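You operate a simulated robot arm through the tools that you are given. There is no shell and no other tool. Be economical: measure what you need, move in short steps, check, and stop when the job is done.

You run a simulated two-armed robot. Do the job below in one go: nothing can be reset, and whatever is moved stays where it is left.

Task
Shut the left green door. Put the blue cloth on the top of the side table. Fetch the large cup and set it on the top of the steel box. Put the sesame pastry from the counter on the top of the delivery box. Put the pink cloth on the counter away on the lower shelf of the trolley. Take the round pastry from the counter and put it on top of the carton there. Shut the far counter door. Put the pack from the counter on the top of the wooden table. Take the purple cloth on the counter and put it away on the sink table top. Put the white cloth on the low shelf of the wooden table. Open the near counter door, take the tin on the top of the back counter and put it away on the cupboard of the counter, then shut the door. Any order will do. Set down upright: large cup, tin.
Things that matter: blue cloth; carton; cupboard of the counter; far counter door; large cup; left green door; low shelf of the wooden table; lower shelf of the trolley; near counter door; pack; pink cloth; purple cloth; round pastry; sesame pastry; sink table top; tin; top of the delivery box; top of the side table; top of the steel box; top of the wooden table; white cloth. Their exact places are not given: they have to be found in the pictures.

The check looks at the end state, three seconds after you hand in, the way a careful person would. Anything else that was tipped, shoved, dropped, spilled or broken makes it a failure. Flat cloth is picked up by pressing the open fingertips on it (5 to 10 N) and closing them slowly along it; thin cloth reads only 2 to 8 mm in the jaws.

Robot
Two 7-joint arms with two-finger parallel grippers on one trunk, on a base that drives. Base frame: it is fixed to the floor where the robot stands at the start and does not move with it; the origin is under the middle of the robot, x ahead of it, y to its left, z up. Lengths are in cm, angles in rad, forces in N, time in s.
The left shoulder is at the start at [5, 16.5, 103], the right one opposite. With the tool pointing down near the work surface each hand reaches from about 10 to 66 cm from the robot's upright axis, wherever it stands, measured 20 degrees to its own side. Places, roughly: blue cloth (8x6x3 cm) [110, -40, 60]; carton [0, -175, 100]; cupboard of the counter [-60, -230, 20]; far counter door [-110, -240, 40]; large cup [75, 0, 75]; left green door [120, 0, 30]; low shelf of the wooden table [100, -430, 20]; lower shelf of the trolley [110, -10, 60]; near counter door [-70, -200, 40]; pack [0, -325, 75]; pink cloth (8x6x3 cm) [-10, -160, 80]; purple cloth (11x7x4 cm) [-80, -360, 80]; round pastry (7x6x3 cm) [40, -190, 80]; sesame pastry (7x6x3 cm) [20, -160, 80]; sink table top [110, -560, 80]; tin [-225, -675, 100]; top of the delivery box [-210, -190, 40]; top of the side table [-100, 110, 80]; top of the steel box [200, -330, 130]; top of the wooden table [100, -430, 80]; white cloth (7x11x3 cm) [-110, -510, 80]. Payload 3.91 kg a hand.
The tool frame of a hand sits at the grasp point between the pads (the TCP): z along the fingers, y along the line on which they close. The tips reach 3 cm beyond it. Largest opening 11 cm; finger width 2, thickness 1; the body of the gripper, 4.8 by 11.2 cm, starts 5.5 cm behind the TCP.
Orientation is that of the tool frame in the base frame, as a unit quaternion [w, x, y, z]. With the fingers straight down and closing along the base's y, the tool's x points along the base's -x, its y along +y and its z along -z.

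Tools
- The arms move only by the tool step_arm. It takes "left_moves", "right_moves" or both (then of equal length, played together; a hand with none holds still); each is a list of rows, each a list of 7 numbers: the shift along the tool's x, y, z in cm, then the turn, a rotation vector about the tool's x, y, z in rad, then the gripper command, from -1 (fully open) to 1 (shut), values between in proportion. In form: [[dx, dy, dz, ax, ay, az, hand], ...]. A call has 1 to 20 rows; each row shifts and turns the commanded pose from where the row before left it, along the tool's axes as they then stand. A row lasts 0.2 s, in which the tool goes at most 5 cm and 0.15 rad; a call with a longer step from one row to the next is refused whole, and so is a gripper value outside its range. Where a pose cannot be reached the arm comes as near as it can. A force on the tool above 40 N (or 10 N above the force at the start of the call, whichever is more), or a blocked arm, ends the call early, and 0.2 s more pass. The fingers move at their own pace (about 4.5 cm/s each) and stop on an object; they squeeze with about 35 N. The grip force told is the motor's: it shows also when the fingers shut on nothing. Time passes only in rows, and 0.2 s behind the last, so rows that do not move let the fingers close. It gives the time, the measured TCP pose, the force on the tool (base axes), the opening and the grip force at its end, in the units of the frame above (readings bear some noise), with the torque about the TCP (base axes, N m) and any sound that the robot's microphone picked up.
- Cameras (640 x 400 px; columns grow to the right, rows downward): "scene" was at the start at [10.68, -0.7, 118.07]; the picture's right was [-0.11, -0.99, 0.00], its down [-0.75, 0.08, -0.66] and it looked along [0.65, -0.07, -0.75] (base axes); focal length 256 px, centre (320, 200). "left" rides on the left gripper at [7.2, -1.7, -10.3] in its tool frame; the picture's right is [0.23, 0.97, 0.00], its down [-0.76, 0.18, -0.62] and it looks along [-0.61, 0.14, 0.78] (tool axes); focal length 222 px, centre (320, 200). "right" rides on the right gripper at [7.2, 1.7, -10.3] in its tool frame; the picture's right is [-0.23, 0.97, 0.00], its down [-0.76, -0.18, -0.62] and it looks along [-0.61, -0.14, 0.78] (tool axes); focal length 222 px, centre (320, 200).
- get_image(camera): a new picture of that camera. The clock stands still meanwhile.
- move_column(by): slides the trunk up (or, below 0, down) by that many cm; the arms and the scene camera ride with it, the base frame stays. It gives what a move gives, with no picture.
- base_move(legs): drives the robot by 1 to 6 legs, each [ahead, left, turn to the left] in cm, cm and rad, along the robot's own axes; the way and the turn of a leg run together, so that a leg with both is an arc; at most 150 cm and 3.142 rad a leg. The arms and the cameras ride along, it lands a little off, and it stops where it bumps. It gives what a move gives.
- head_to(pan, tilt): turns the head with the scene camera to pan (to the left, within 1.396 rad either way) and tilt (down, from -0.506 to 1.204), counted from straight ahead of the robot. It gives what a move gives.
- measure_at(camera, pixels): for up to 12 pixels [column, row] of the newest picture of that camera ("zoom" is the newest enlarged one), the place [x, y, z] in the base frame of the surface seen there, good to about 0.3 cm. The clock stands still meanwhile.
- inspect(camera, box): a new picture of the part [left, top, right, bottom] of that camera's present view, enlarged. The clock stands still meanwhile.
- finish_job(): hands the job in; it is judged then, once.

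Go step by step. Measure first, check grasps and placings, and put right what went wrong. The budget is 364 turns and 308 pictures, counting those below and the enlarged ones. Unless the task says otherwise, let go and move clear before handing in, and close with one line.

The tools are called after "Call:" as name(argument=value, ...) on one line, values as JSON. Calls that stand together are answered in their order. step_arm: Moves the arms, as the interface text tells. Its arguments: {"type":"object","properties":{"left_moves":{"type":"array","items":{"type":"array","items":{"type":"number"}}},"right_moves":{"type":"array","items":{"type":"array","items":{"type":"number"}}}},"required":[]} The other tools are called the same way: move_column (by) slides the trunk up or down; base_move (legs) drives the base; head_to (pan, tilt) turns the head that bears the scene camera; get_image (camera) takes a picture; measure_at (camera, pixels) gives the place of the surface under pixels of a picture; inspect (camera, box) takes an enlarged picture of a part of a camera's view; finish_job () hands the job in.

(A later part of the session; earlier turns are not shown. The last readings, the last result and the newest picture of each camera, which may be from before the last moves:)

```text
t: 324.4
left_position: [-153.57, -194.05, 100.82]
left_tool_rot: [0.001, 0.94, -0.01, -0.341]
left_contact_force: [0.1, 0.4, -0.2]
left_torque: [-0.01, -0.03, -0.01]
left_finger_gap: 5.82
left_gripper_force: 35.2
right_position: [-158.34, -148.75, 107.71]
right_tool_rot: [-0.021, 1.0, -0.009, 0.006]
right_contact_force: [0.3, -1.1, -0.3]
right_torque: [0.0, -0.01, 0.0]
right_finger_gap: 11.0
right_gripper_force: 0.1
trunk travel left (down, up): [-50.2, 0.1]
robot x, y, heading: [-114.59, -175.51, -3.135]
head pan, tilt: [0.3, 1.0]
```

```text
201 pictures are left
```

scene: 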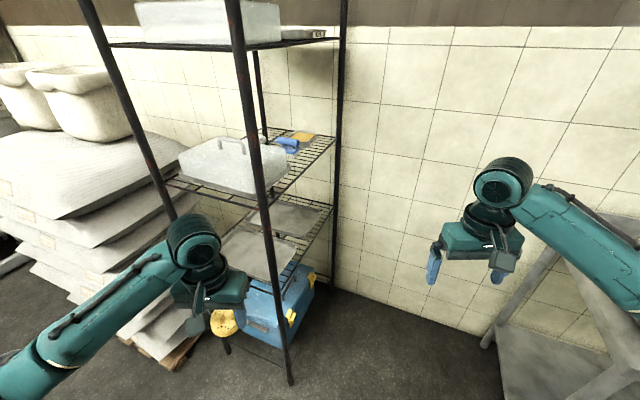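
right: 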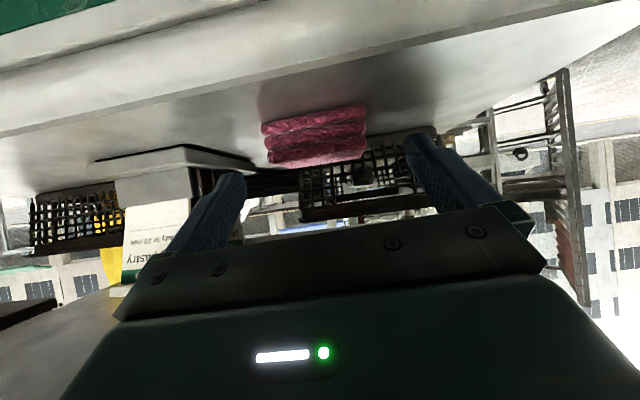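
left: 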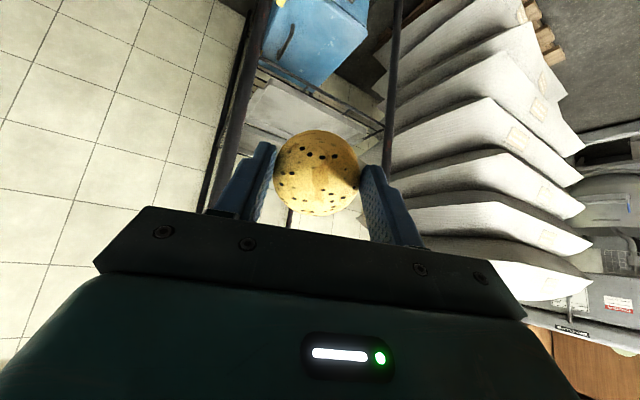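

Call:
step_arm(left_moves=[[-2.5, 0, 2.1, 0, 0, 0, 1], [-2.5, 0, 2.1, 0, 0, 0, 1], [-2.5, 0, 2.1, 0, 0, 0, 1]])

Call:
move_column(by=-39)

Call:
move_column(by=-8)

Call:
get_image(camera="left")

Call:
get_image(camera="scene")

```text
t: 325.2
left_position: [-163.53, -193.83, 100.66]
left_tool_rot: [0.001, 0.94, -0.01, -0.341]
left_contact_force: [-0.5, -0.5, -1.0]
left_torque: [0.0, 0.0, 0.02]
left_finger_gap: 5.84
left_gripper_force: 35.2
right_position: [-158.27, -148.81, 107.62]
right_tool_rot: [-0.021, 1.0, -0.01, 0.005]
right_contact_force: [0.4, 0.1, 0.4]
right_torque: [0.01, 0.03, -0.03]
right_finger_gap: 11.01
right_gripper_force: 0.1
trunk travel left (down, up): [-50.2, 0.1]
robot x, y, heading: [-114.77, -175.6, -3.138]
head pan, tilt: [0.3, 1.0]
```

```text
t: 329.0
left_position: [-163.43, -193.92, 61.67]
left_tool_rot: [0.002, 0.94, -0.009, -0.341]
left_contact_force: [0.2, 0.0, -0.5]
left_torque: [0.0, 0.01, -0.03]
left_finger_gap: 5.82
left_gripper_force: 34.8
right_position: [-158.26, -148.78, 68.72]
right_tool_rot: [-0.021, 1.0, -0.01, 0.006]
right_contact_force: [-0.1, -0.1, 0.3]
right_torque: [0.0, 0.02, -0.01]
right_finger_gap: 11.0
right_gripper_force: 0.1
trunk travel left (down, up): [-11.2, 39.1]
robot x, y, heading: [-114.95, -175.7, -3.133]
head pan, tilt: [0.3, 1.0]
```

```text
t: 330.2
left_position: [-163.35, -194.02, 53.75]
left_tool_rot: [0.002, 0.94, -0.009, -0.341]
left_contact_force: [0.4, 0.2, -0.3]
left_torque: [0.01, -0.01, -0.03]
left_finger_gap: 5.78
left_gripper_force: 34.7
right_position: [-158.19, -148.81, 60.65]
right_tool_rot: [-0.022, 1.0, -0.009, 0.006]
right_contact_force: [0.2, 0.2, 0.2]
right_torque: [0.01, 0.02, 0.03]
right_finger_gap: 11.01
right_gripper_force: 0.0
trunk travel left (down, up): [-3.2, 47.1]
robot x, y, heading: [-114.82, -175.72, -3.141]
head pan, tilt: [0.3, 1.0]
```

```text
200 pictures are left
```

left: 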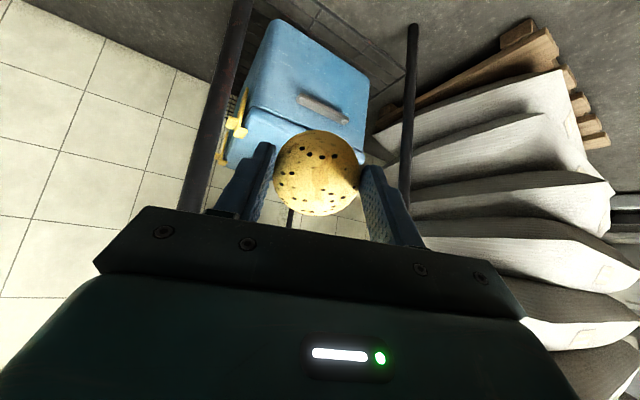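

```text
199 pictures are left
```

scene: 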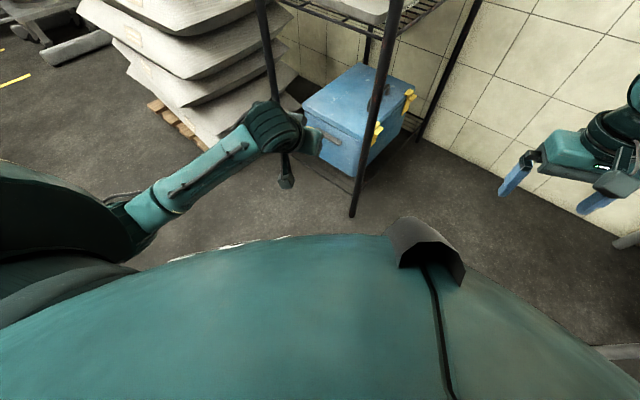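

Hand is centred between the posts. Base forward 22.

Call:
base_move(legs=[[22, 0, 0]])

Call:
get_image(camera="left")

Call:
inspect(camera="scene", box=[220, 0, 480, 240])

```text
t: 331.9
left_position: [-185.38, -194.17, 53.69]
left_tool_rot: [0.002, 0.94, -0.009, -0.341]
left_contact_force: [0.4, -1.2, -1.1]
left_torque: [-0.01, 0.04, -0.01]
left_finger_gap: 5.82
left_gripper_force: 34.8
right_position: [-180.25, -148.91, 60.74]
right_tool_rot: [-0.021, 1.0, -0.008, 0.006]
right_contact_force: [0.7, -0.5, 0.0]
right_torque: [-0.03, -0.01, 0.02]
right_finger_gap: 11.03
right_gripper_force: 0.0
trunk travel left (down, up): [-3.2, 47.1]
robot x, y, heading: [-137.28, -175.59, -3.137]
head pan, tilt: [0.3, 1.0]
```

```text
198 pictures are left
```

left: 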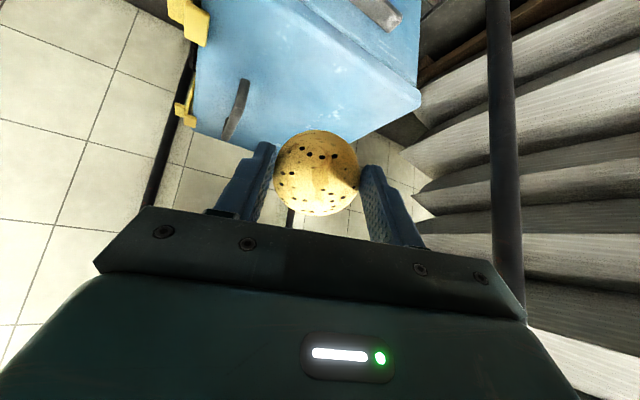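

```text
1.67 times, centred on (350, 120) of scene
```

zoom: 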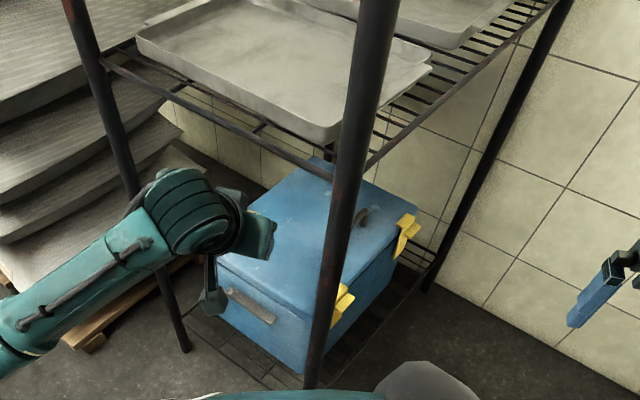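

Call:
measure_at(camera="left", pixels=[[300, 100], [340, 110], [390, 100], [245, 85], [300, 30], [395, 60], [230, 130]])

```text
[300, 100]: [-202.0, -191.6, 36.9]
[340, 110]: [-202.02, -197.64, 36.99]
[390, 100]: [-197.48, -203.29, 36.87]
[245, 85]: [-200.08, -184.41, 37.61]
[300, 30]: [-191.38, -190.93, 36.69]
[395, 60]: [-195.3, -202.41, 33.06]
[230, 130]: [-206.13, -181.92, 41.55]
```

Box top is free around (-201,-195). Moving in and down.

Call:
step_arm(left_moves=[[-3.16, 0.3, 2.66, 0, 0, 0, 1], [-3.16, 0.3, 2.66, 0, 0, 0, 1], [-3.16, 0.3, 2.66, 0, 0, 0, 1], [1.93, 0, 2.3, 0, 0, 0, 1], [1.93, 0, 2.3, 0, 0, 0, 1], [1.93, 0, 2.3, 0, 0, 0, 1], [0.9, 0, 1.07, 0, 0, 0, 1]])

Call:
get_image(camera="left")

```text
t: 333.4
left_position: [-197.73, -194.77, 43.2]
left_tool_rot: [0.0, 0.94, -0.01, -0.341]
left_contact_force: [-0.7, 0.1, -0.4]
left_torque: [0.02, -0.01, -0.05]
left_finger_gap: 5.82
left_gripper_force: 35.0
right_position: [-180.3, -148.89, 60.61]
right_tool_rot: [-0.021, 1.0, -0.009, 0.006]
right_contact_force: [0.0, 0.3, -0.3]
right_torque: [-0.02, -0.01, 0.01]
right_finger_gap: 11.01
right_gripper_force: 0.0
trunk travel left (down, up): [-3.2, 47.1]
robot x, y, heading: [-136.84, -175.43, -3.138]
head pan, tilt: [0.3, 1.0]
```

```text
196 pictures are left
```

left: 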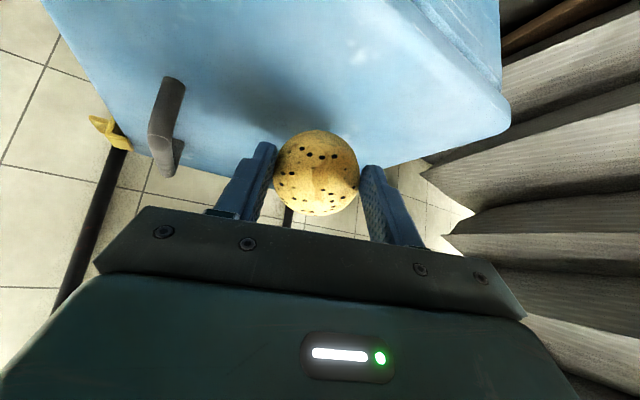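

Call:
step_arm(left_moves=[[0.4, 0, 0.46, 0, 0, 0, 1], [0.3, 0, 0.38, 0, 0, 0, 1], [0.2, 0, 0.23, 0, 0, 0, 1], [0, 0, 0, 0, 0, 0, 1]])

```text
t: 334.4
left_position: [-197.73, -194.85, 41.68]
left_tool_rot: [0.001, 0.94, -0.01, -0.341]
left_contact_force: [-0.1, -0.2, -0.7]
left_torque: [0.03, 0.02, 0.02]
left_finger_gap: 5.8
left_gripper_force: 34.7
right_position: [-180.38, -148.88, 60.62]
right_tool_rot: [-0.021, 1.0, -0.008, 0.006]
right_contact_force: [-0.9, -0.8, -0.3]
right_torque: [-0.02, -0.03, 0.02]
right_finger_gap: 11.0
right_gripper_force: 0.1
trunk travel left (down, up): [-3.2, 47.1]
robot x, y, heading: [-136.9, -175.67, -3.133]
head pan, tilt: [0.3, 1.0]
```

No contact yet; continue in tiny steps.

Call:
step_arm(left_moves=[[0.2, 0, 0.23, 0, 0, 0, 1], [0.2, 0, 0.23, 0, 0, 0, 1], [0.2, 0, 0.23, 0, 0, 0, 1], [0.2, 0, 0.23, 0, 0, 0, 1], [0, 0, 0, 0, 0, 0, 1]])

Call:
get_image(camera="left")

```text
t: 335.6
left_position: [-197.86, -194.82, 40.82]
left_tool_rot: [0.002, 0.939, -0.009, -0.344]
left_contact_force: [1.1, 0.0, 11.3]
left_torque: [-0.03, 0.1, -0.01]
left_finger_gap: 5.83
left_gripper_force: 34.9
right_position: [-180.24, -149.01, 60.76]
right_tool_rot: [-0.021, 1.0, -0.008, 0.005]
right_contact_force: [0.2, -0.2, 0.5]
right_torque: [-0.01, -0.01, 0.02]
right_finger_gap: 10.96
right_gripper_force: 0.0
trunk travel left (down, up): [-3.2, 47.1]
robot x, y, heading: [-136.9, -175.77, -3.137]
head pan, tilt: [0.3, 1.0]
```

```text
195 pictures are left
```

left: 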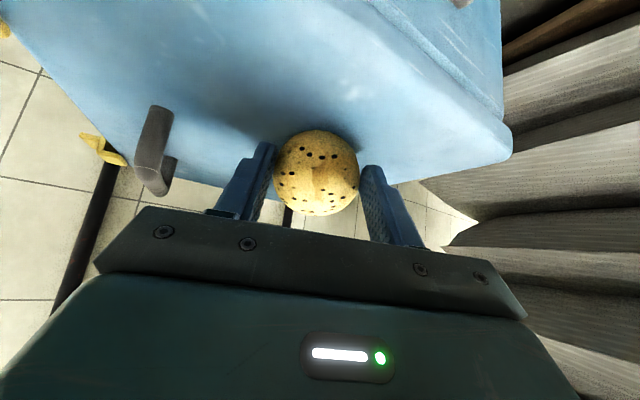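

Contact (11 N). Open slowly.

Call:
step_arm(left_moves=[[0, 0, 0, 0, 0, 0, -0.15], [0, 0, 0, 0, 0, 0, -0.3], [0, 0, 0, 0, 0, 0, -0.6], [0, 0, 0, 0, 0, 0, -1], [0, 0, 0, 0, 0, 0, -1], [0, 0, 0, 0, 0, 0, -1]])

Call:
get_image(camera="left")

```text
t: 337.1
left_position: [-197.73, -194.93, 40.66]
left_tool_rot: [0.002, 0.94, -0.008, -0.342]
left_contact_force: [-0.1, 0.4, 0.0]
left_torque: [-0.01, 0.01, -0.02]
left_finger_gap: 10.98
left_gripper_force: 0.1
right_position: [-180.31, -148.83, 60.7]
right_tool_rot: [-0.02, 1.0, -0.009, 0.006]
right_contact_force: [-0.4, -0.7, 0.0]
right_torque: [-0.02, 0.01, 0.0]
right_finger_gap: 11.0
right_gripper_force: 0.1
trunk travel left (down, up): [-3.2, 47.1]
robot x, y, heading: [-136.76, -176.03, -3.135]
head pan, tilt: [0.3, 1.0]
```

```text
194 pictures are left
```

left: 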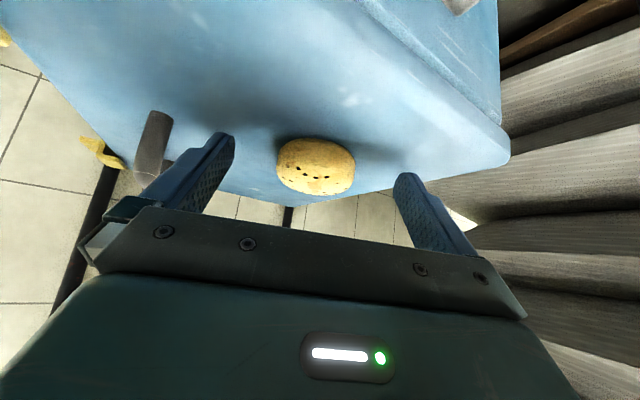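

Sesame pastry lies flat on the delivery box. Withdraw along the fingers, then back the base off and raise the trunk.

Call:
step_arm(left_moves=[[0, 0, -2, 0, 0, 0, -1], [0, 0, -3, 0, 0, 0, -1], [0, 0, -4, 0, 0, 0, -1], [2, 0, -3, 0, 0, 0, -1]])

Call:
base_move(legs=[[-35, -5, 0]])

Call:
get_image(camera="scene")

```text
t: 338.1
left_position: [-188.58, -195.12, 48.55]
left_tool_rot: [0.001, 0.94, -0.009, -0.342]
left_contact_force: [0.1, 0.9, 0.4]
left_torque: [0.04, 0.01, 0.01]
left_finger_gap: 11.03
left_gripper_force: 0.0
right_position: [-180.43, -148.97, 60.73]
right_tool_rot: [-0.02, 1.0, -0.009, 0.006]
right_contact_force: [0.5, 0.3, -0.4]
right_torque: [-0.02, -0.02, 0.0]
right_finger_gap: 11.0
right_gripper_force: 0.1
trunk travel left (down, up): [-3.2, 47.1]
robot x, y, heading: [-136.75, -175.86, -3.14]
head pan, tilt: [0.3, 1.0]
```

```text
t: 340.3
left_position: [-154.23, -189.81, 48.49]
left_tool_rot: [0.002, 0.94, -0.009, -0.341]
left_contact_force: [0.3, 0.5, 0.3]
left_torque: [-0.01, 0.0, 0.04]
left_finger_gap: 10.99
left_gripper_force: 0.1
right_position: [-146.02, -143.66, 60.77]
right_tool_rot: [-0.02, 1.0, -0.009, 0.005]
right_contact_force: [0.5, 0.2, 0.2]
right_torque: [0.0, -0.02, 0.03]
right_finger_gap: 11.01
right_gripper_force: 0.1
trunk travel left (down, up): [-3.2, 47.1]
robot x, y, heading: [-102.57, -170.59, -3.141]
head pan, tilt: [0.3, 1.0]
```

```text
193 pictures are left
```

scene: 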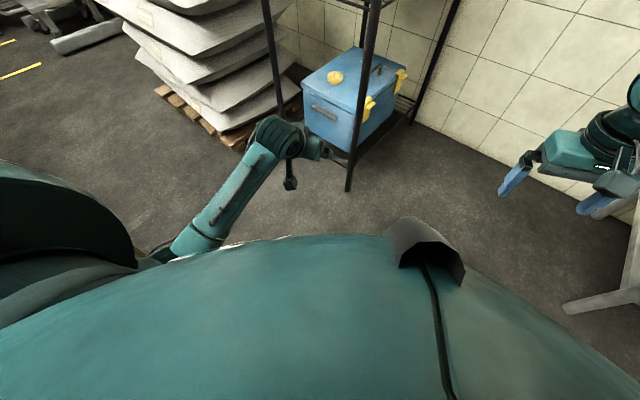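

Done. Raise the trunk, straighten the left hand, and turn to view the counter's west side with its doors.

Call:
move_column(by=30)

Call:
step_arm(left_moves=[[0, 0, 0, 0, 0.14, 0, -1], [0, 0, 0, 0, 0.14, 0, -1], [0, 0, 0, 0, 0.14, 0, -1], [0, 0, 0, 0, 0.14, 0, -1], [2, 0, 0, 0, 0.14, 0, -1], [3, 0, -3, 0, 0, 0, -1], [3, 0, -3, 0, 0, 0, -1]])

Call:
base_move(legs=[[0, -12, 0], [0, 0, 1.5]])

Call:
head_to(pan=0.5, tilt=0.7)

Call:
get_image(camera="scene")

```text
t: 343.3
left_position: [-154.07, -189.78, 78.49]
left_tool_rot: [0.002, 0.94, -0.009, -0.341]
left_contact_force: [0.4, 0.8, 0.0]
left_torque: [0.01, -0.01, 0.01]
left_finger_gap: 11.0
left_gripper_force: 0.1
right_position: [-146.08, -143.7, 90.64]
right_tool_rot: [-0.021, 1.0, -0.009, 0.005]
right_contact_force: [-0.3, -0.2, -0.8]
right_torque: [0.01, 0.01, 0.01]
right_finger_gap: 10.99
right_gripper_force: 0.0
trunk travel left (down, up): [-33.2, 17.1]
robot x, y, heading: [-102.83, -170.33, -3.132]
head pan, tilt: [0.3, 1.0]
```

```text
t: 344.9
left_position: [-146.19, -189.9, 84.38]
left_tool_rot: [0.006, 1.0, -0.008, 0.002]
left_contact_force: [0.9, -0.4, 0.1]
left_torque: [0.03, 0.02, 0.02]
left_finger_gap: 11.01
left_gripper_force: 0.1
right_position: [-146.01, -143.76, 90.64]
right_tool_rot: [-0.02, 1.0, -0.009, 0.005]
right_contact_force: [0.1, -0.2, 0.6]
right_torque: [0.01, 0.0, 0.02]
right_finger_gap: 11.01
right_gripper_force: 0.1
trunk travel left (down, up): [-33.2, 17.1]
robot x, y, heading: [-102.72, -170.61, -3.132]
head pan, tilt: [0.3, 1.0]
```

```text
t: 350.3
left_position: [-85.95, -203.6, 84.24]
left_tool_rot: [0.001, 0.734, 0.679, 0.005]
left_contact_force: [-0.6, -0.1, -0.7]
left_torque: [0.02, -0.02, -0.03]
left_finger_gap: 11.01
left_gripper_force: 0.1
right_position: [-132.04, -200.39, 90.69]
right_tool_rot: [-0.019, 0.734, 0.679, -0.01]
right_contact_force: [1.0, 0.3, 0.5]
right_torque: [0.01, 0.01, 0.02]
right_finger_gap: 11.0
right_gripper_force: 0.0
trunk travel left (down, up): [-33.2, 17.1]
robot x, y, heading: [-102.5, -158.66, -1.628]
head pan, tilt: [0.3, 1.0]
```

```text
t: 351.1
left_position: [-85.83, -203.58, 84.36]
left_tool_rot: [0.002, 0.734, 0.679, 0.005]
left_contact_force: [-0.4, -0.7, 0.5]
left_torque: [-0.02, -0.02, 0.0]
left_finger_gap: 11.0
left_gripper_force: 0.1
right_position: [-132.11, -200.37, 90.64]
right_tool_rot: [-0.019, 0.734, 0.679, -0.01]
right_contact_force: [0.1, 0.5, 0.5]
right_torque: [-0.03, -0.04, -0.02]
right_finger_gap: 10.99
right_gripper_force: 0.1
trunk travel left (down, up): [-33.2, 17.1]
robot x, y, heading: [-102.35, -158.62, -1.627]
head pan, tilt: [0.499, 0.7]
```

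```text
192 pictures are left
```

scene: 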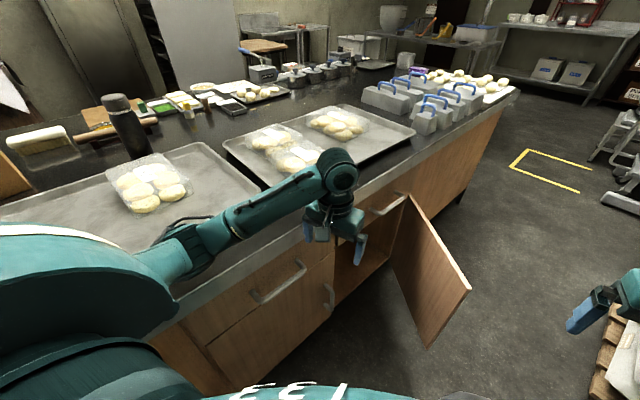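

The far door is open (panel around (430,270)), the near door is shut with handle at (328,297). Measure these.

Call:
inspect(camera="scene", box=[220, 160, 500, 380])

Call:
measure_at(camera="scene", pixels=[[410, 198], [470, 290], [430, 345], [395, 270], [328, 297], [335, 320], [355, 285], [400, 205], [280, 283], [440, 260], [390, 205], [333, 270]])

```text
1.82 times, centred on (360, 270) of scene
```

zoom: 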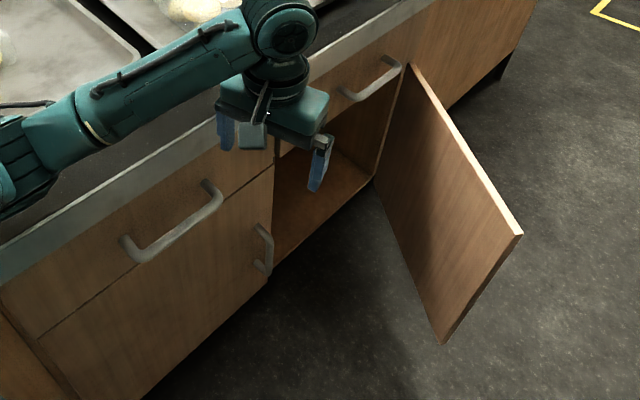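

```text
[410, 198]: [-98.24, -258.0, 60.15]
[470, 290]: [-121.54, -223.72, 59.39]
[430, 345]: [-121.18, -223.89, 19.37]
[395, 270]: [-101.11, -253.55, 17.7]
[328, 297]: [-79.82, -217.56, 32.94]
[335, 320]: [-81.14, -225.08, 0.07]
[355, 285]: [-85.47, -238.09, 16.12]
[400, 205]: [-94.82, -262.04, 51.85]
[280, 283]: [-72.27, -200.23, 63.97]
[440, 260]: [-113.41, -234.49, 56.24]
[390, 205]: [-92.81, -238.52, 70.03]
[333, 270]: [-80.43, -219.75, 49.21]
```

Far door hinges at (-98,-258), free edge at (-121.5,-223.7), about 58° open, top z 60. I'll align with the counter and pull it closed with the left hand's shut fingers from its outer side.

Call:
base_move(legs=[[0, 0, -0.345], [17, -8, 0]])

Call:
head_to(pan=0.1, tilt=0.85)

Call:
get_image(camera="scene")

```text
t: 353.7
left_position: [-116.13, -218.82, 84.27]
left_tool_rot: [0.002, 0.84, 0.543, 0.004]
left_contact_force: [-0.9, 0.1, 0.0]
left_torque: [-0.01, -0.02, 0.02]
left_finger_gap: 11.03
left_gripper_force: 0.0
right_position: [-158.31, -200.44, 90.75]
right_tool_rot: [-0.021, 0.84, 0.542, -0.006]
right_contact_force: [-0.3, -0.3, 0.0]
right_torque: [0.01, -0.03, 0.01]
right_finger_gap: 10.95
right_gripper_force: 0.1
trunk travel left (down, up): [-33.2, 17.1]
robot x, y, heading: [-116.36, -171.26, -1.971]
head pan, tilt: [0.499, 0.7]
```

```text
t: 354.6
left_position: [-116.07, -218.88, 84.23]
left_tool_rot: [0.003, 0.84, 0.543, 0.004]
left_contact_force: [0.4, 0.2, -0.6]
left_torque: [0.02, 0.0, -0.01]
left_finger_gap: 11.0
left_gripper_force: 0.1
right_position: [-158.42, -200.31, 90.7]
right_tool_rot: [-0.02, 0.84, 0.542, -0.007]
right_contact_force: [-0.3, -0.6, -0.5]
right_torque: [0.02, 0.01, 0.01]
right_finger_gap: 10.98
right_gripper_force: 0.1
trunk travel left (down, up): [-33.2, 17.1]
robot x, y, heading: [-116.54, -170.97, -1.972]
head pan, tilt: [0.099, 0.85]
```

```text
190 pictures are left
```

scene: 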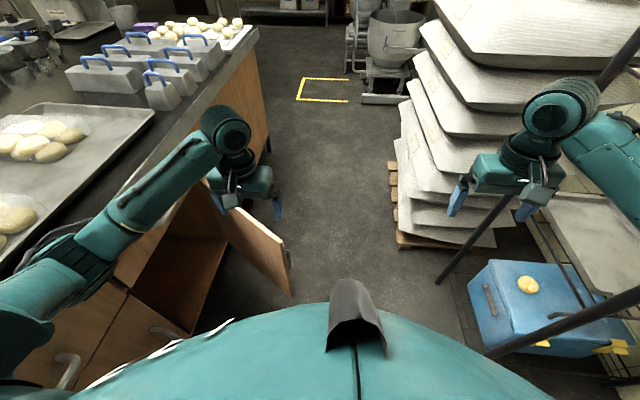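

View is good: door edge at (275,270), left hand above it. I'll shut the fingers, move over to the door's outer side, and lower by the arm only (keeping elbow above the counter).

Call:
step_arm(left_moves=[[-4.4, 0.5, 0, 0, 0, 0, 1], [-4.4, 0.5, 0, 0, 0, 0, 1], [-4.6, 0.5, 0, 0, 0, 0, 1], [0, 0, 4, 0, 0, 0, 1], [0, 0, 4, 0, 0, 0, 1], [0, 0, 4, 0, 0, 0, 1]])

Call:
get_image(camera="scene")

Call:
get_image(camera="left")

```text
t: 356.0
left_position: [-120.17, -231.72, 72.15]
left_tool_rot: [0.004, 0.84, 0.542, 0.004]
left_contact_force: [0.6, -0.6, -0.1]
left_torque: [-0.04, 0.02, -0.03]
left_finger_gap: 0.0
left_gripper_force: 13.5
right_position: [-158.43, -200.31, 90.71]
right_tool_rot: [-0.02, 0.84, 0.542, -0.007]
right_contact_force: [-0.3, -0.3, 1.1]
right_torque: [-0.01, -0.01, 0.01]
right_finger_gap: 11.01
right_gripper_force: 0.1
trunk travel left (down, up): [-33.2, 17.1]
robot x, y, heading: [-116.69, -171.08, -1.976]
head pan, tilt: [0.099, 0.85]
```

```text
189 pictures are left
```

scene: 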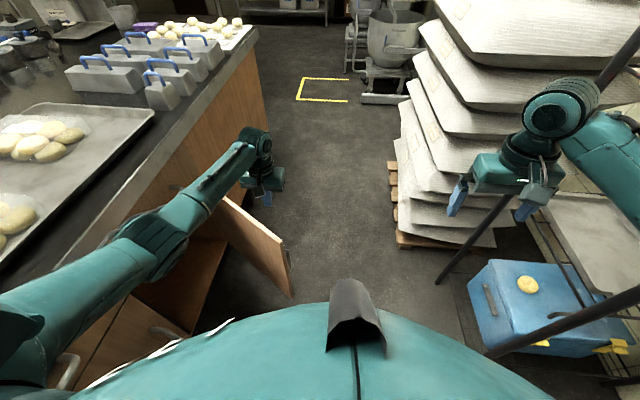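

```text
188 pictures are left
```

left: 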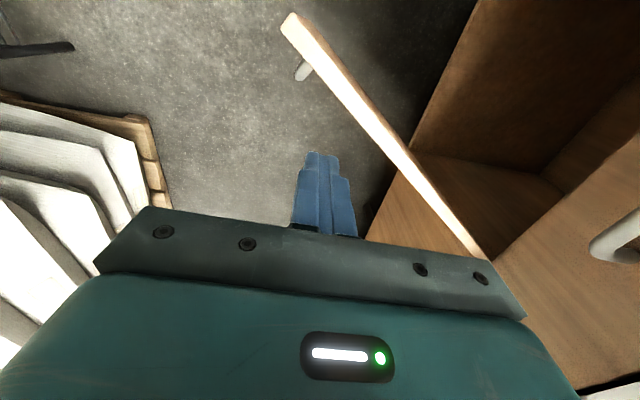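

Call:
measure_at(camera="scene", pixels=[[155, 215], [100, 250], [180, 225], [60, 285], [170, 270]])

Call:
measure_at(camera="left", pixels=[[293, 20], [303, 70], [345, 95], [410, 170], [470, 245]])

```text
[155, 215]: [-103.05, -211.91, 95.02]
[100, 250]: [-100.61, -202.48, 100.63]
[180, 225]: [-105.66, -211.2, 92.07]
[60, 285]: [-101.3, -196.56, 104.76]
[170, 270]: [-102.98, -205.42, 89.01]
```

```text
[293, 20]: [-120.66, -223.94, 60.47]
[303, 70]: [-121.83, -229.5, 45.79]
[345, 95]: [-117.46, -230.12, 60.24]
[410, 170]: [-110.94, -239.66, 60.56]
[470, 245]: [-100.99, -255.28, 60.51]
```

Elbow is well outside the counter. The door's outer handle is at z<49, so fingers at z 53–60 clear it. Lower 16 cm and pull along the arc to about 25°.

Call:
step_arm(left_moves=[[0, 0, 4, 0, 0, 0, 1], [0, 0, 4, 0, 0, 0, 1], [0, 0, 4, 0, 0, 0, 1], [0, 0, 4, 0, 0, 0, 1], [2.4, 1.7, 0, 0, 0, 0, 1], [2.4, 1.7, 0, 0, 0, 0, 1], [2.3, 1.8, 0, 0, 0, 0, 1], [2, 2.2, 0, 0, 0, 0, 1], [2, 2.2, 0, 0, 0, 0, 1], [1.7, 2.4, 0, 0, 0, 0, 1], [1.6, 2.5, 0, 0, 0, 0, 1]])

Call:
get_image(camera="left")

Call:
get_image(camera="scene")

```text
t: 358.4
left_position: [-100.47, -223.28, 59.09]
left_tool_rot: [0.002, 0.84, 0.542, 0.005]
left_contact_force: [-0.4, 0.3, 0.6]
left_torque: [-0.02, 0.02, -0.03]
left_finger_gap: 0.0
left_gripper_force: 35.3
left hand out of reach, approached as far as the arm can: row 3, 4
right_position: [-158.45, -200.32, 90.73]
right_tool_rot: [-0.02, 0.84, 0.542, -0.007]
right_contact_force: [-0.4, 0.5, -0.1]
right_torque: [-0.02, 0.02, -0.02]
right_finger_gap: 10.97
right_gripper_force: 0.0
trunk travel left (down, up): [-33.2, 17.1]
robot x, y, heading: [-116.68, -170.95, -1.974]
head pan, tilt: [0.099, 0.85]
```

```text
187 pictures are left
```

left: 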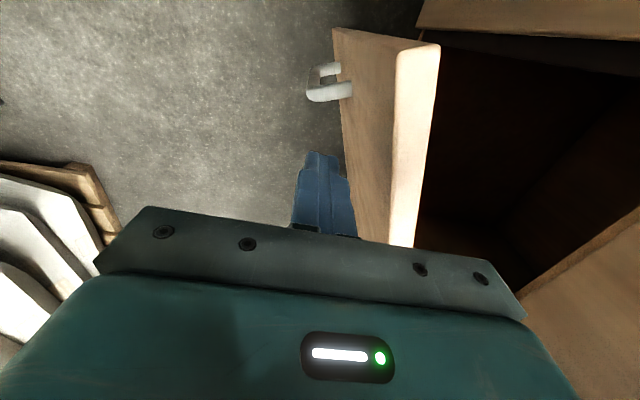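

```text
186 pictures are left
```

scene: 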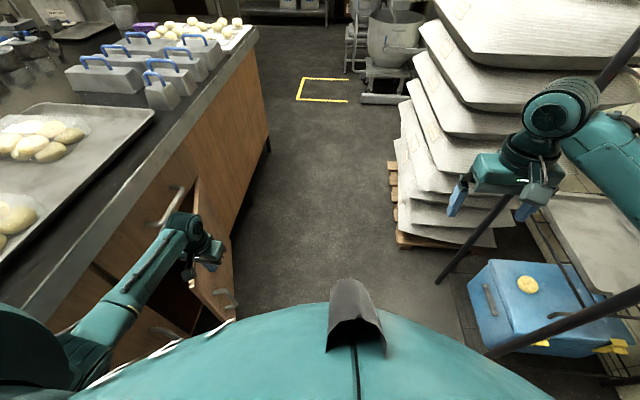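

Door is nearly closed (about 20°). Push left another 6 cm.

Call:
step_arm(left_moves=[[0.4, 2, 0.4, 0, 0, 0, 1], [0.3, 2, 0.4, 0, 0, 0, 1], [0.2, 2, 0.4, 0, 0, 0, 1], [0, 0.5, 0, 0, 0, 0, 1]])

Call:
get_image(camera="left")

Call:
inspect(camera="scene", box=[60, 140, 300, 360])

```text
t: 359.4
left_position: [-94.13, -225.18, 57.98]
left_tool_rot: [0.003, 0.84, 0.543, 0.004]
left_contact_force: [-0.8, 0.5, 0.8]
left_torque: [-0.02, -0.04, -0.04]
left_finger_gap: 0.02
left_gripper_force: 35.1
right_position: [-158.38, -200.3, 90.7]
right_tool_rot: [-0.021, 0.84, 0.542, -0.007]
right_contact_force: [-0.1, 0.9, 0.3]
right_torque: [0.0, 0.04, 0.0]
right_finger_gap: 10.97
right_gripper_force: 0.0
trunk travel left (down, up): [-33.2, 17.1]
robot x, y, heading: [-116.72, -171.17, -1.971]
head pan, tilt: [0.099, 0.85]
```

```text
185 pictures are left
```

left: 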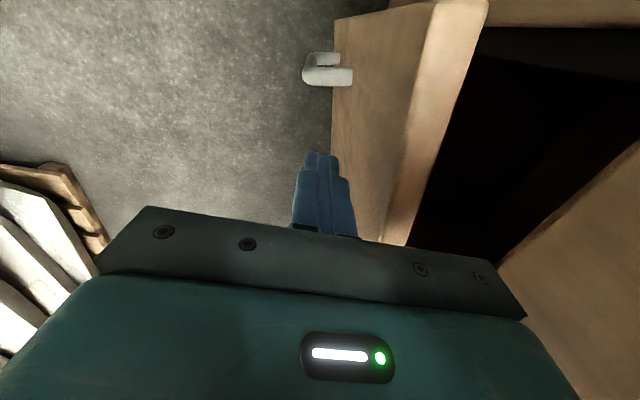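

```text
1.82 times, centred on (180, 250) of scene
```

zoom: 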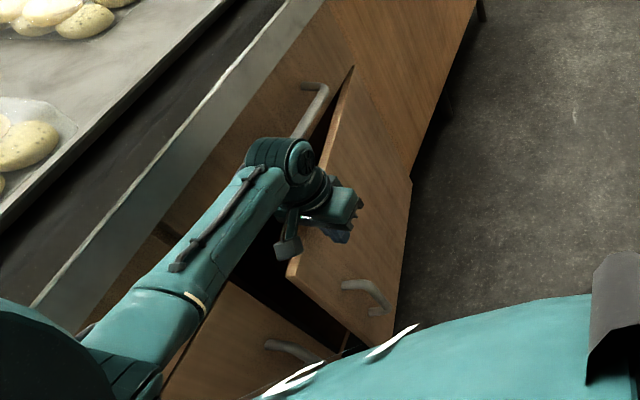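

Still ~15° open, but the hand is now close to the drawer handle. I'll withdraw up, turn the robot to face the counter and push the door shut with pitched fingers.

Call:
step_arm(left_moves=[[0, -3, 0, 0, 0, 0, 1], [0, -4, 0, 0, 0, 0, 1], [0, -3, -3, 0, 0, 0, 1], [0, -3, -4, 0, 0, 0, 1], [2, -3, -4, 0, 0, 0, 1], [3, -2, -3, 0, 0, 0, 1], [4, -2, -2, 0, 0, 0, 1], [4, -1, -2, 0, 0, 0, 1], [4, 0, -2, 0, 0, 0, 1]])

Call:
base_move(legs=[[0, 0, 1.58], [-2, -54, 0]])

Call:
head_to(pan=0.2, tilt=0.9)

Call:
get_image(camera="scene")

```text
refused: row 5 steps farther than a row can; nothing moved
```

```text
t: 360.8
left_position: [-87.58, -221.26, 57.91]
left_tool_rot: [-0.001, 0.803, 0.596, -0.005]
left_contact_force: [-0.7, -0.7, -1.0]
left_torque: [0.03, 0.02, 0.0]
left_finger_gap: 0.01
left_gripper_force: 35.3
right_position: [-153.57, -206.3, 90.8]
right_tool_rot: [-0.019, 0.797, 0.603, -0.009]
right_contact_force: [0.1, -0.5, -0.8]
right_torque: [-0.03, -0.01, -0.01]
right_finger_gap: 10.99
right_gripper_force: 0.0
trunk travel left (down, up): [-33.2, 17.1]
robot x, y, heading: [-116.83, -170.76, -1.821]
head pan, tilt: [0.099, 0.85]
stopped in leg 1: the force on the tool passed its limit at 56 N (the readings are from after the stop); the commanded pose is now the measured one
```

```text
t: 361.4
left_position: [-87.58, -221.37, 57.86]
left_tool_rot: [-0.001, 0.803, 0.596, -0.004]
left_contact_force: [0.6, 1.0, 0.2]
left_torque: [-0.03, -0.02, -0.02]
left_finger_gap: 0.0
left_gripper_force: 35.1
right_position: [-153.46, -206.32, 90.8]
right_tool_rot: [-0.02, 0.796, 0.604, -0.009]
right_contact_force: [0.1, 0.4, 0.3]
right_torque: [-0.05, 0.0, 0.01]
right_finger_gap: 11.01
right_gripper_force: 0.1
trunk travel left (down, up): [-33.2, 17.1]
robot x, y, heading: [-116.6, -171.27, -1.82]
head pan, tilt: [0.201, 0.901]
```

```text
183 pictures are left
```

scene: 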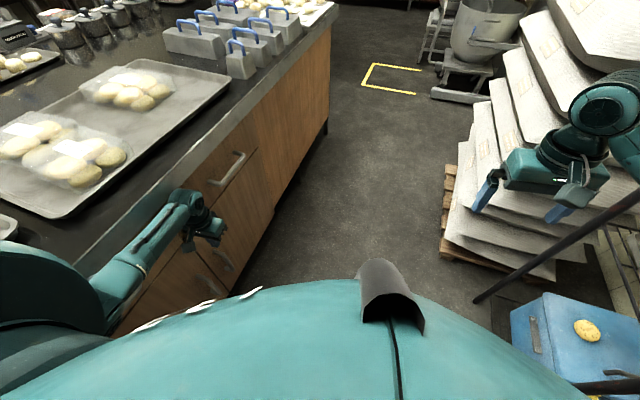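

The arm rows were refused and the turn itself pushed the door with the hand, stopping at 56 N. I'll check the door.

Call:
get_image(camera="left")

Call:
inspect(camera="scene", box=[120, 120, 320, 320])

```text
182 pictures are left
```

left: 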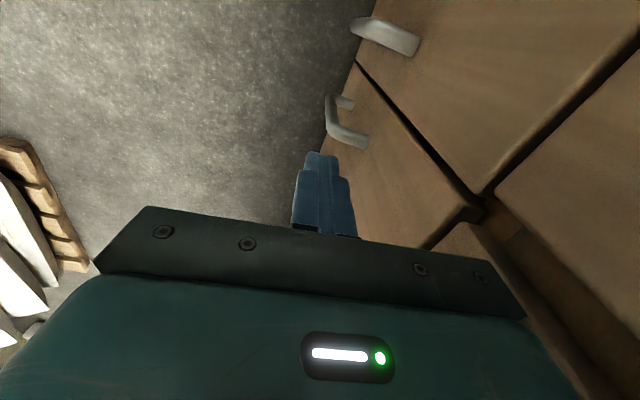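

```text
2.00 times, centred on (220, 220) of scene
```

zoom: 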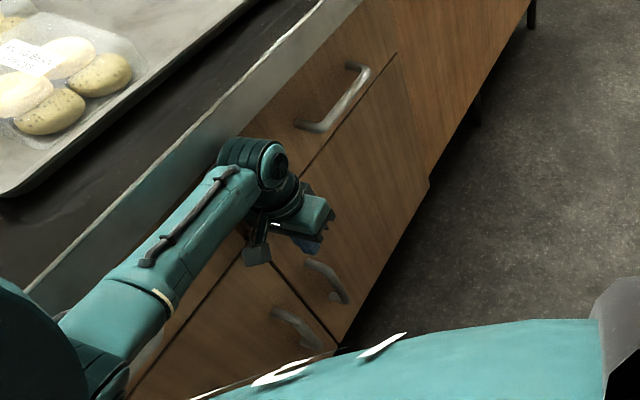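

Call:
measure_at(camera="left", pixels=[[440, 195], [420, 170], [380, 160], [400, 225], [450, 130], [480, 150], [520, 100], [400, 70], [455, 212], [360, 90]])

```text
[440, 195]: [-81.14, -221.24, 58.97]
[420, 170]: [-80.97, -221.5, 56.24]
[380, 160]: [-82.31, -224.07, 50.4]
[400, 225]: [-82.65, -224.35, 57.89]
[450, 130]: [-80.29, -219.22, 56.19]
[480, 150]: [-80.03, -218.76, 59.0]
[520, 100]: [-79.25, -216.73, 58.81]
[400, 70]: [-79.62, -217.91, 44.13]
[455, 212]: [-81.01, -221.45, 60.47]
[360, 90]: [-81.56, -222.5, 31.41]
```

Both doors are coplanar: the far door is shut. Now withdraw the left hand sideways and up.

Call:
step_arm(left_moves=[[0, -3, 0, 0, 0, 0, 1], [0, -4, 0, 0, 0, 0, 1], [0, -3, -3, 0, 0, 0, 1], [0, -3, -3.5, 0, 0, 0, 1], [2, -2, -3.5, 0, 0, 0, 1], [3, -1, -3, 0, 0, 0, 1], [4, -1, -2, 0, 0, 0, 1], [4, 0, -2, 0, 0, 0, 1], [4, 0, -2, 0, 0, 0, 1]])

Call:
get_image(camera="scene")

```text
t: 363.4
left_position: [-98.64, -199.91, 77.05]
left_tool_rot: [-0.001, 0.802, 0.598, -0.005]
left_contact_force: [-1.0, -0.2, -0.2]
left_torque: [0.0, 0.0, 0.03]
left_finger_gap: 0.0
left_gripper_force: 35.1
right_position: [-153.54, -206.34, 90.61]
right_tool_rot: [-0.018, 0.797, 0.604, -0.009]
right_contact_force: [0.1, -0.4, 0.1]
right_torque: [-0.01, 0.03, 0.03]
right_finger_gap: 11.03
right_gripper_force: 0.0
trunk travel left (down, up): [-33.2, 17.1]
robot x, y, heading: [-116.44, -170.59, -1.82]
head pan, tilt: [0.201, 0.901]
```

```text
180 pictures are left
```

scene: 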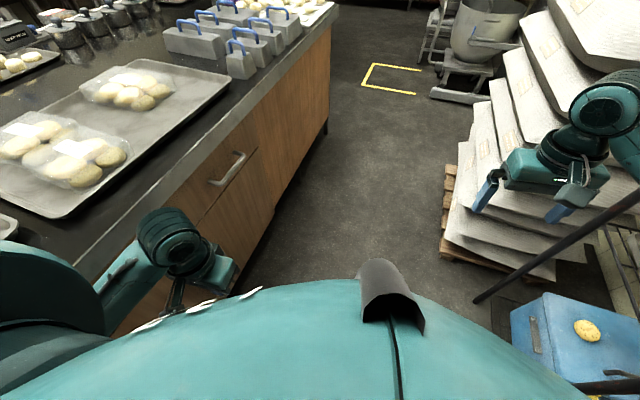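

Call:
move_column(by=10)

Call:
base_move(legs=[[0, 0, 1.43], [-3, -45, 0]])

Call:
head_to(pan=0.3, tilt=0.9)

Call:
get_image(camera="scene")

```text
t: 364.8
left_position: [-98.62, -200.08, 87.05]
left_tool_rot: [0.0, 0.802, 0.597, -0.005]
left_contact_force: [-0.1, -0.4, 0.7]
left_torque: [0.0, -0.01, -0.03]
left_finger_gap: 0.0
left_gripper_force: 35.2
right_position: [-153.47, -206.23, 100.66]
right_tool_rot: [-0.02, 0.797, 0.604, -0.008]
right_contact_force: [-0.5, -0.7, -0.7]
right_torque: [0.01, 0.01, 0.0]
right_finger_gap: 10.98
right_gripper_force: 0.1
trunk travel left (down, up): [-43.2, 7.1]
robot x, y, heading: [-116.61, -170.78, -1.818]
head pan, tilt: [0.201, 0.901]
```

```text
t: 372.8
left_position: [-105.16, -197.66, 87.13]
left_tool_rot: [0.003, 0.211, 0.977, -0.004]
left_contact_force: [-0.4, -0.1, 0.0]
left_torque: [-0.03, 0.03, 0.0]
left_finger_gap: 0.0
left_gripper_force: 35.6
right_position: [-106.21, -252.85, 100.65]
right_tool_rot: [-0.01, 0.203, 0.979, -0.019]
right_contact_force: [0.4, 0.2, 0.2]
right_torque: [0.01, 0.04, -0.02]
right_finger_gap: 10.99
right_gripper_force: 0.1
trunk travel left (down, up): [-43.2, 7.1]
robot x, y, heading: [-136.32, -211.56, -0.385]
head pan, tilt: [0.201, 0.901]
```

```text
t: 373.4
left_position: [-105.01, -197.62, 87.05]
left_tool_rot: [0.003, 0.212, 0.977, -0.004]
left_contact_force: [0.1, 0.4, 0.4]
left_torque: [-0.02, 0.0, -0.02]
left_finger_gap: 0.0
left_gripper_force: 35.0
right_position: [-106.27, -252.86, 100.78]
right_tool_rot: [-0.009, 0.203, 0.979, -0.02]
right_contact_force: [-0.2, -0.3, 0.5]
right_torque: [0.01, -0.01, 0.0]
right_finger_gap: 10.99
right_gripper_force: 0.1
trunk travel left (down, up): [-43.2, 7.1]
robot x, y, heading: [-136.09, -211.87, -0.389]
head pan, tilt: [0.3, 0.901]
```

```text
179 pictures are left
```

scene: 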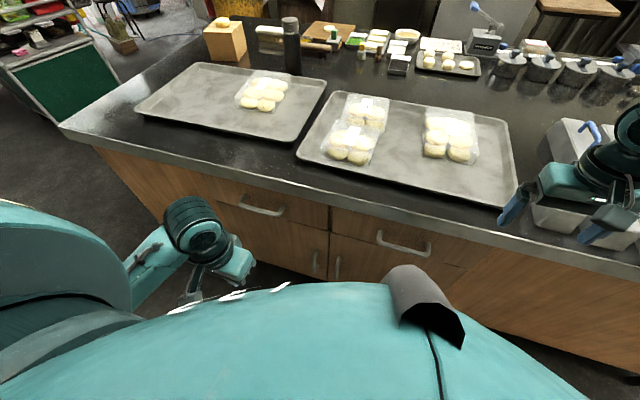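

Both doors appear shut with handles at (316,262) and (337,268). Measure the near door's handle.

Call:
inspect(camera="scene", box=[200, 180, 420, 290])

Call:
measure_at(camera="scene", pixels=[[315, 255], [316, 262], [317, 270], [310, 258], [337, 262], [260, 208], [328, 250], [240, 245], [165, 170]])

```text
2.91 times, centred on (310, 235) of scene
```

zoom: 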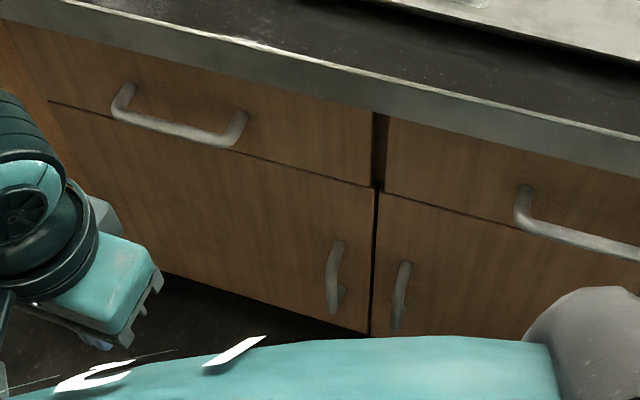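

```text
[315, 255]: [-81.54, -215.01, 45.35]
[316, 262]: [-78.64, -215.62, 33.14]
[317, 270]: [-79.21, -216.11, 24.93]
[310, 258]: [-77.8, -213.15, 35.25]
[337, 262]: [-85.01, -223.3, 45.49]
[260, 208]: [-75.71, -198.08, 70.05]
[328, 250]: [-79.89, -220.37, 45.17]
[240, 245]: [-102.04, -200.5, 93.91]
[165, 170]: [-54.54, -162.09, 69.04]
```

Near handle bar at about (-81.5,-215), z 34–46. I'll pull the right hand back, pitch the left hand and open it, then lower the trunk.

Call:
step_arm(left_moves=[[0, -1, 0, 0, -0.135, 0, -1], [0, -1, 0, 0, -0.135, 0, -1], [0, -1, 0, 0, -0.135, 0, -1], [0, -1, 0, 0, -0.135, 0, -1], [0, -1, 0, 0, -0.135, 0, -1], [0, -1, 0, 0, -0.135, 0, -1]], right_moves=[[2, 0, 0, 0, 0, 0, -1], [2, 0, 0, 0, 0, 0, -1], [2, 0, 0, 0, 0, 0, -1], [2, 0, 0, 0, 0, 0, -1], [0, 0, 0, 0, 0, 0, -1], [0, 0, 0, 0, 0, 0, -1]])

Call:
move_column(by=-30)

Call:
get_image(camera="left")

```text
t: 374.8
left_position: [-105.95, -203.66, 85.0]
left_tool_rot: [0.389, 0.193, 0.897, -0.087]
left_contact_force: [2.5, -0.3, 2.2]
left_torque: [0.05, 0.23, 0.01]
left_finger_gap: 10.99
left_gripper_force: 0.0
left hand out of reach, approached as far as the arm can: row 1, 2, 3
right_position: [-113.85, -249.69, 100.81]
right_tool_rot: [-0.008, 0.203, 0.979, -0.02]
right_contact_force: [0.2, -0.3, -0.1]
right_torque: [0.01, -0.01, 0.0]
right_finger_gap: 11.0
right_gripper_force: 0.1
trunk travel left (down, up): [-43.2, 7.1]
robot x, y, heading: [-136.34, -211.45, -0.385]
head pan, tilt: [0.3, 0.901]
```

```text
t: 376.7
left_position: [-105.88, -203.69, 65.46]
left_tool_rot: [0.39, 0.194, 0.896, -0.089]
left_contact_force: [-4.1, 5.2, 15.6]
left_torque: [0.71, 1.89, -0.48]
left_finger_gap: 11.0
left_gripper_force: 0.0
right_position: [-113.68, -249.69, 80.67]
right_tool_rot: [-0.009, 0.203, 0.979, -0.02]
right_contact_force: [-0.4, -0.4, -0.2]
right_torque: [0.0, 0.01, 0.02]
right_finger_gap: 10.98
right_gripper_force: 0.0
trunk travel left (down, up): [-23.2, 27.1]
robot x, y, heading: [-136.13, -211.77, -0.389]
head pan, tilt: [0.3, 0.901]
stopped: the force on the tool passed its limit at 80 N (the readings are from after the stop); the commanded pose is now the measured one
```

```text
177 pictures are left
```

left: 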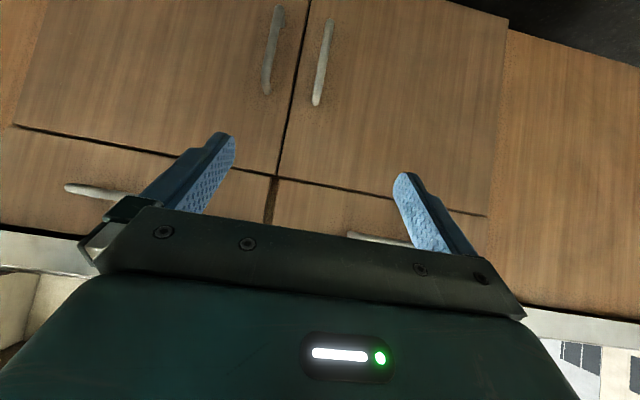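

The hand touched the robot's own base again (too close in). Raise slightly, reach forward 15 cm, then lower.

Call:
move_column(by=5)

Call:
step_arm(left_moves=[[-2.6, 0, 2.7, 0, 0, 0, -1], [-2.6, 0, 2.7, 0, 0, 0, -1], [-2.6, 0, 2.7, 0, 0, 0, -1], [-2.6, 0, 2.7, 0, 0, 0, -1]])

Call:
move_column(by=-26)

Call:
get_image(camera="left")

```text
t: 377.6
left_position: [-105.86, -203.71, 70.47]
left_tool_rot: [0.39, 0.194, 0.896, -0.087]
left_contact_force: [0.9, 0.3, -0.1]
left_torque: [0.0, -0.02, 0.02]
left_finger_gap: 11.0
left_gripper_force: 0.1
right_position: [-113.65, -249.76, 85.75]
right_tool_rot: [-0.009, 0.203, 0.979, -0.019]
right_contact_force: [-0.2, -0.5, 0.4]
right_torque: [-0.01, 0.01, 0.04]
right_finger_gap: 11.0
right_gripper_force: 0.1
trunk travel left (down, up): [-28.2, 22.1]
robot x, y, heading: [-136.65, -211.46, -0.388]
head pan, tilt: [0.3, 0.901]
```

```text
t: 378.6
left_position: [-92.11, -210.07, 70.63]
left_tool_rot: [0.391, 0.194, 0.896, -0.088]
left_contact_force: [-0.7, 0.2, -0.1]
left_torque: [-0.03, 0.01, 0.02]
left_finger_gap: 11.02
left_gripper_force: 0.1
right_position: [-113.64, -249.67, 85.81]
right_tool_rot: [-0.009, 0.203, 0.979, -0.019]
right_contact_force: [0.7, 0.0, -0.3]
right_torque: [-0.02, 0.01, -0.01]
right_finger_gap: 11.01
right_gripper_force: 0.2
trunk travel left (down, up): [-28.2, 22.1]
robot x, y, heading: [-136.45, -211.1, -0.385]
head pan, tilt: [0.3, 0.901]
```

```text
t: 381.1
left_position: [-91.04, -209.91, 53.36]
left_tool_rot: [0.472, 0.179, 0.855, -0.118]
left_contact_force: [-0.1, 0.5, 0.2]
left_torque: [0.0, 0.0, -0.02]
left_finger_gap: 11.01
left_gripper_force: 0.1
right_position: [-113.68, -249.56, 60.07]
right_tool_rot: [-0.008, 0.203, 0.979, -0.019]
right_contact_force: [-0.3, 0.9, 0.1]
right_torque: [-0.02, 0.0, 0.01]
right_finger_gap: 11.0
right_gripper_force: 0.1
trunk travel left (down, up): [-2.8, 47.5]
robot x, y, heading: [-136.05, -211.53, -0.387]
head pan, tilt: [0.3, 0.901]
stopped: the arm was blocked; the commanded pose is now the measured one
```

```text
176 pictures are left
```

left: 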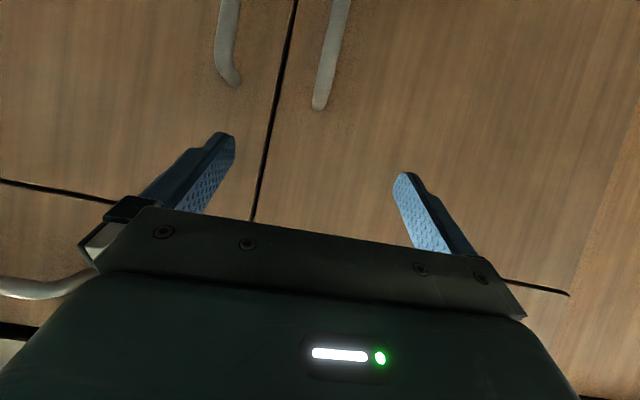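

The arm was blocked near the trunk's bottom. I'll raise the trunk 15 and bring the hand down with the arm instead.

Call:
move_column(by=15)

Call:
step_arm(left_moves=[[3.1, 0, 1.9, 0, 0, 0, -1], [3.1, 0, 1.9, 0, 0, 0, -1], [3.1, 0, 1.9, 0, 0, 0, -1], [3.1, 0, 1.9, 0, 0, 0, -1], [3.1, 0, 1.9, 0, 0, 0, -1], [3.1, 0, 1.9, 0, 0, 0, -1]])

Call:
get_image(camera="left")

```text
t: 382.9
left_position: [-91.13, -210.06, 68.15]
left_tool_rot: [0.467, 0.179, 0.858, -0.118]
left_contact_force: [0.2, -0.4, -0.7]
left_torque: [-0.02, -0.02, -0.02]
left_finger_gap: 11.01
left_gripper_force: 0.0
right_position: [-113.57, -249.64, 75.3]
right_tool_rot: [-0.009, 0.202, 0.979, -0.019]
right_contact_force: [0.0, 0.0, -0.4]
right_torque: [0.02, -0.03, -0.03]
right_finger_gap: 10.97
right_gripper_force: 0.1
trunk travel left (down, up): [-17.8, 32.5]
robot x, y, heading: [-136.0, -211.4, -0.384]
head pan, tilt: [0.3, 0.901]
```

```text
t: 384.1
left_position: [-89.31, -210.3, 59.55]
left_tool_rot: [0.556, 0.162, 0.803, -0.137]
left_contact_force: [-0.4, 0.7, 0.8]
left_torque: [0.02, 0.03, 0.02]
left_finger_gap: 11.02
left_gripper_force: 0.0
right_position: [-113.65, -249.77, 75.25]
right_tool_rot: [-0.008, 0.203, 0.979, -0.02]
right_contact_force: [-0.2, 0.0, 0.1]
right_torque: [0.02, -0.02, 0.0]
right_finger_gap: 11.01
right_gripper_force: 0.0
trunk travel left (down, up): [-17.8, 32.5]
robot x, y, heading: [-136.41, -211.36, -0.385]
head pan, tilt: [0.3, 0.901]
stopped in row 6 (left hand): the arm was blocked; the commanded pose is now the measured one
```

```text
175 pictures are left
```

left: 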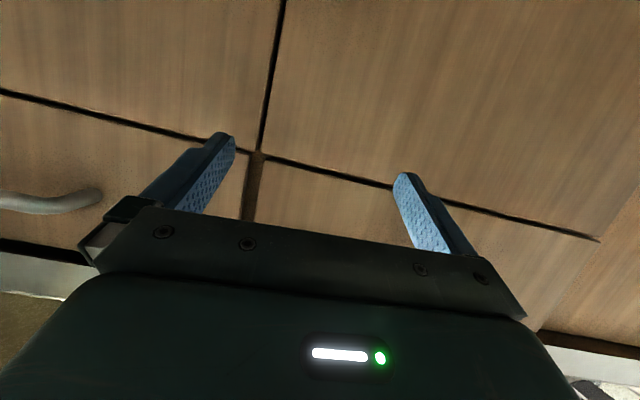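

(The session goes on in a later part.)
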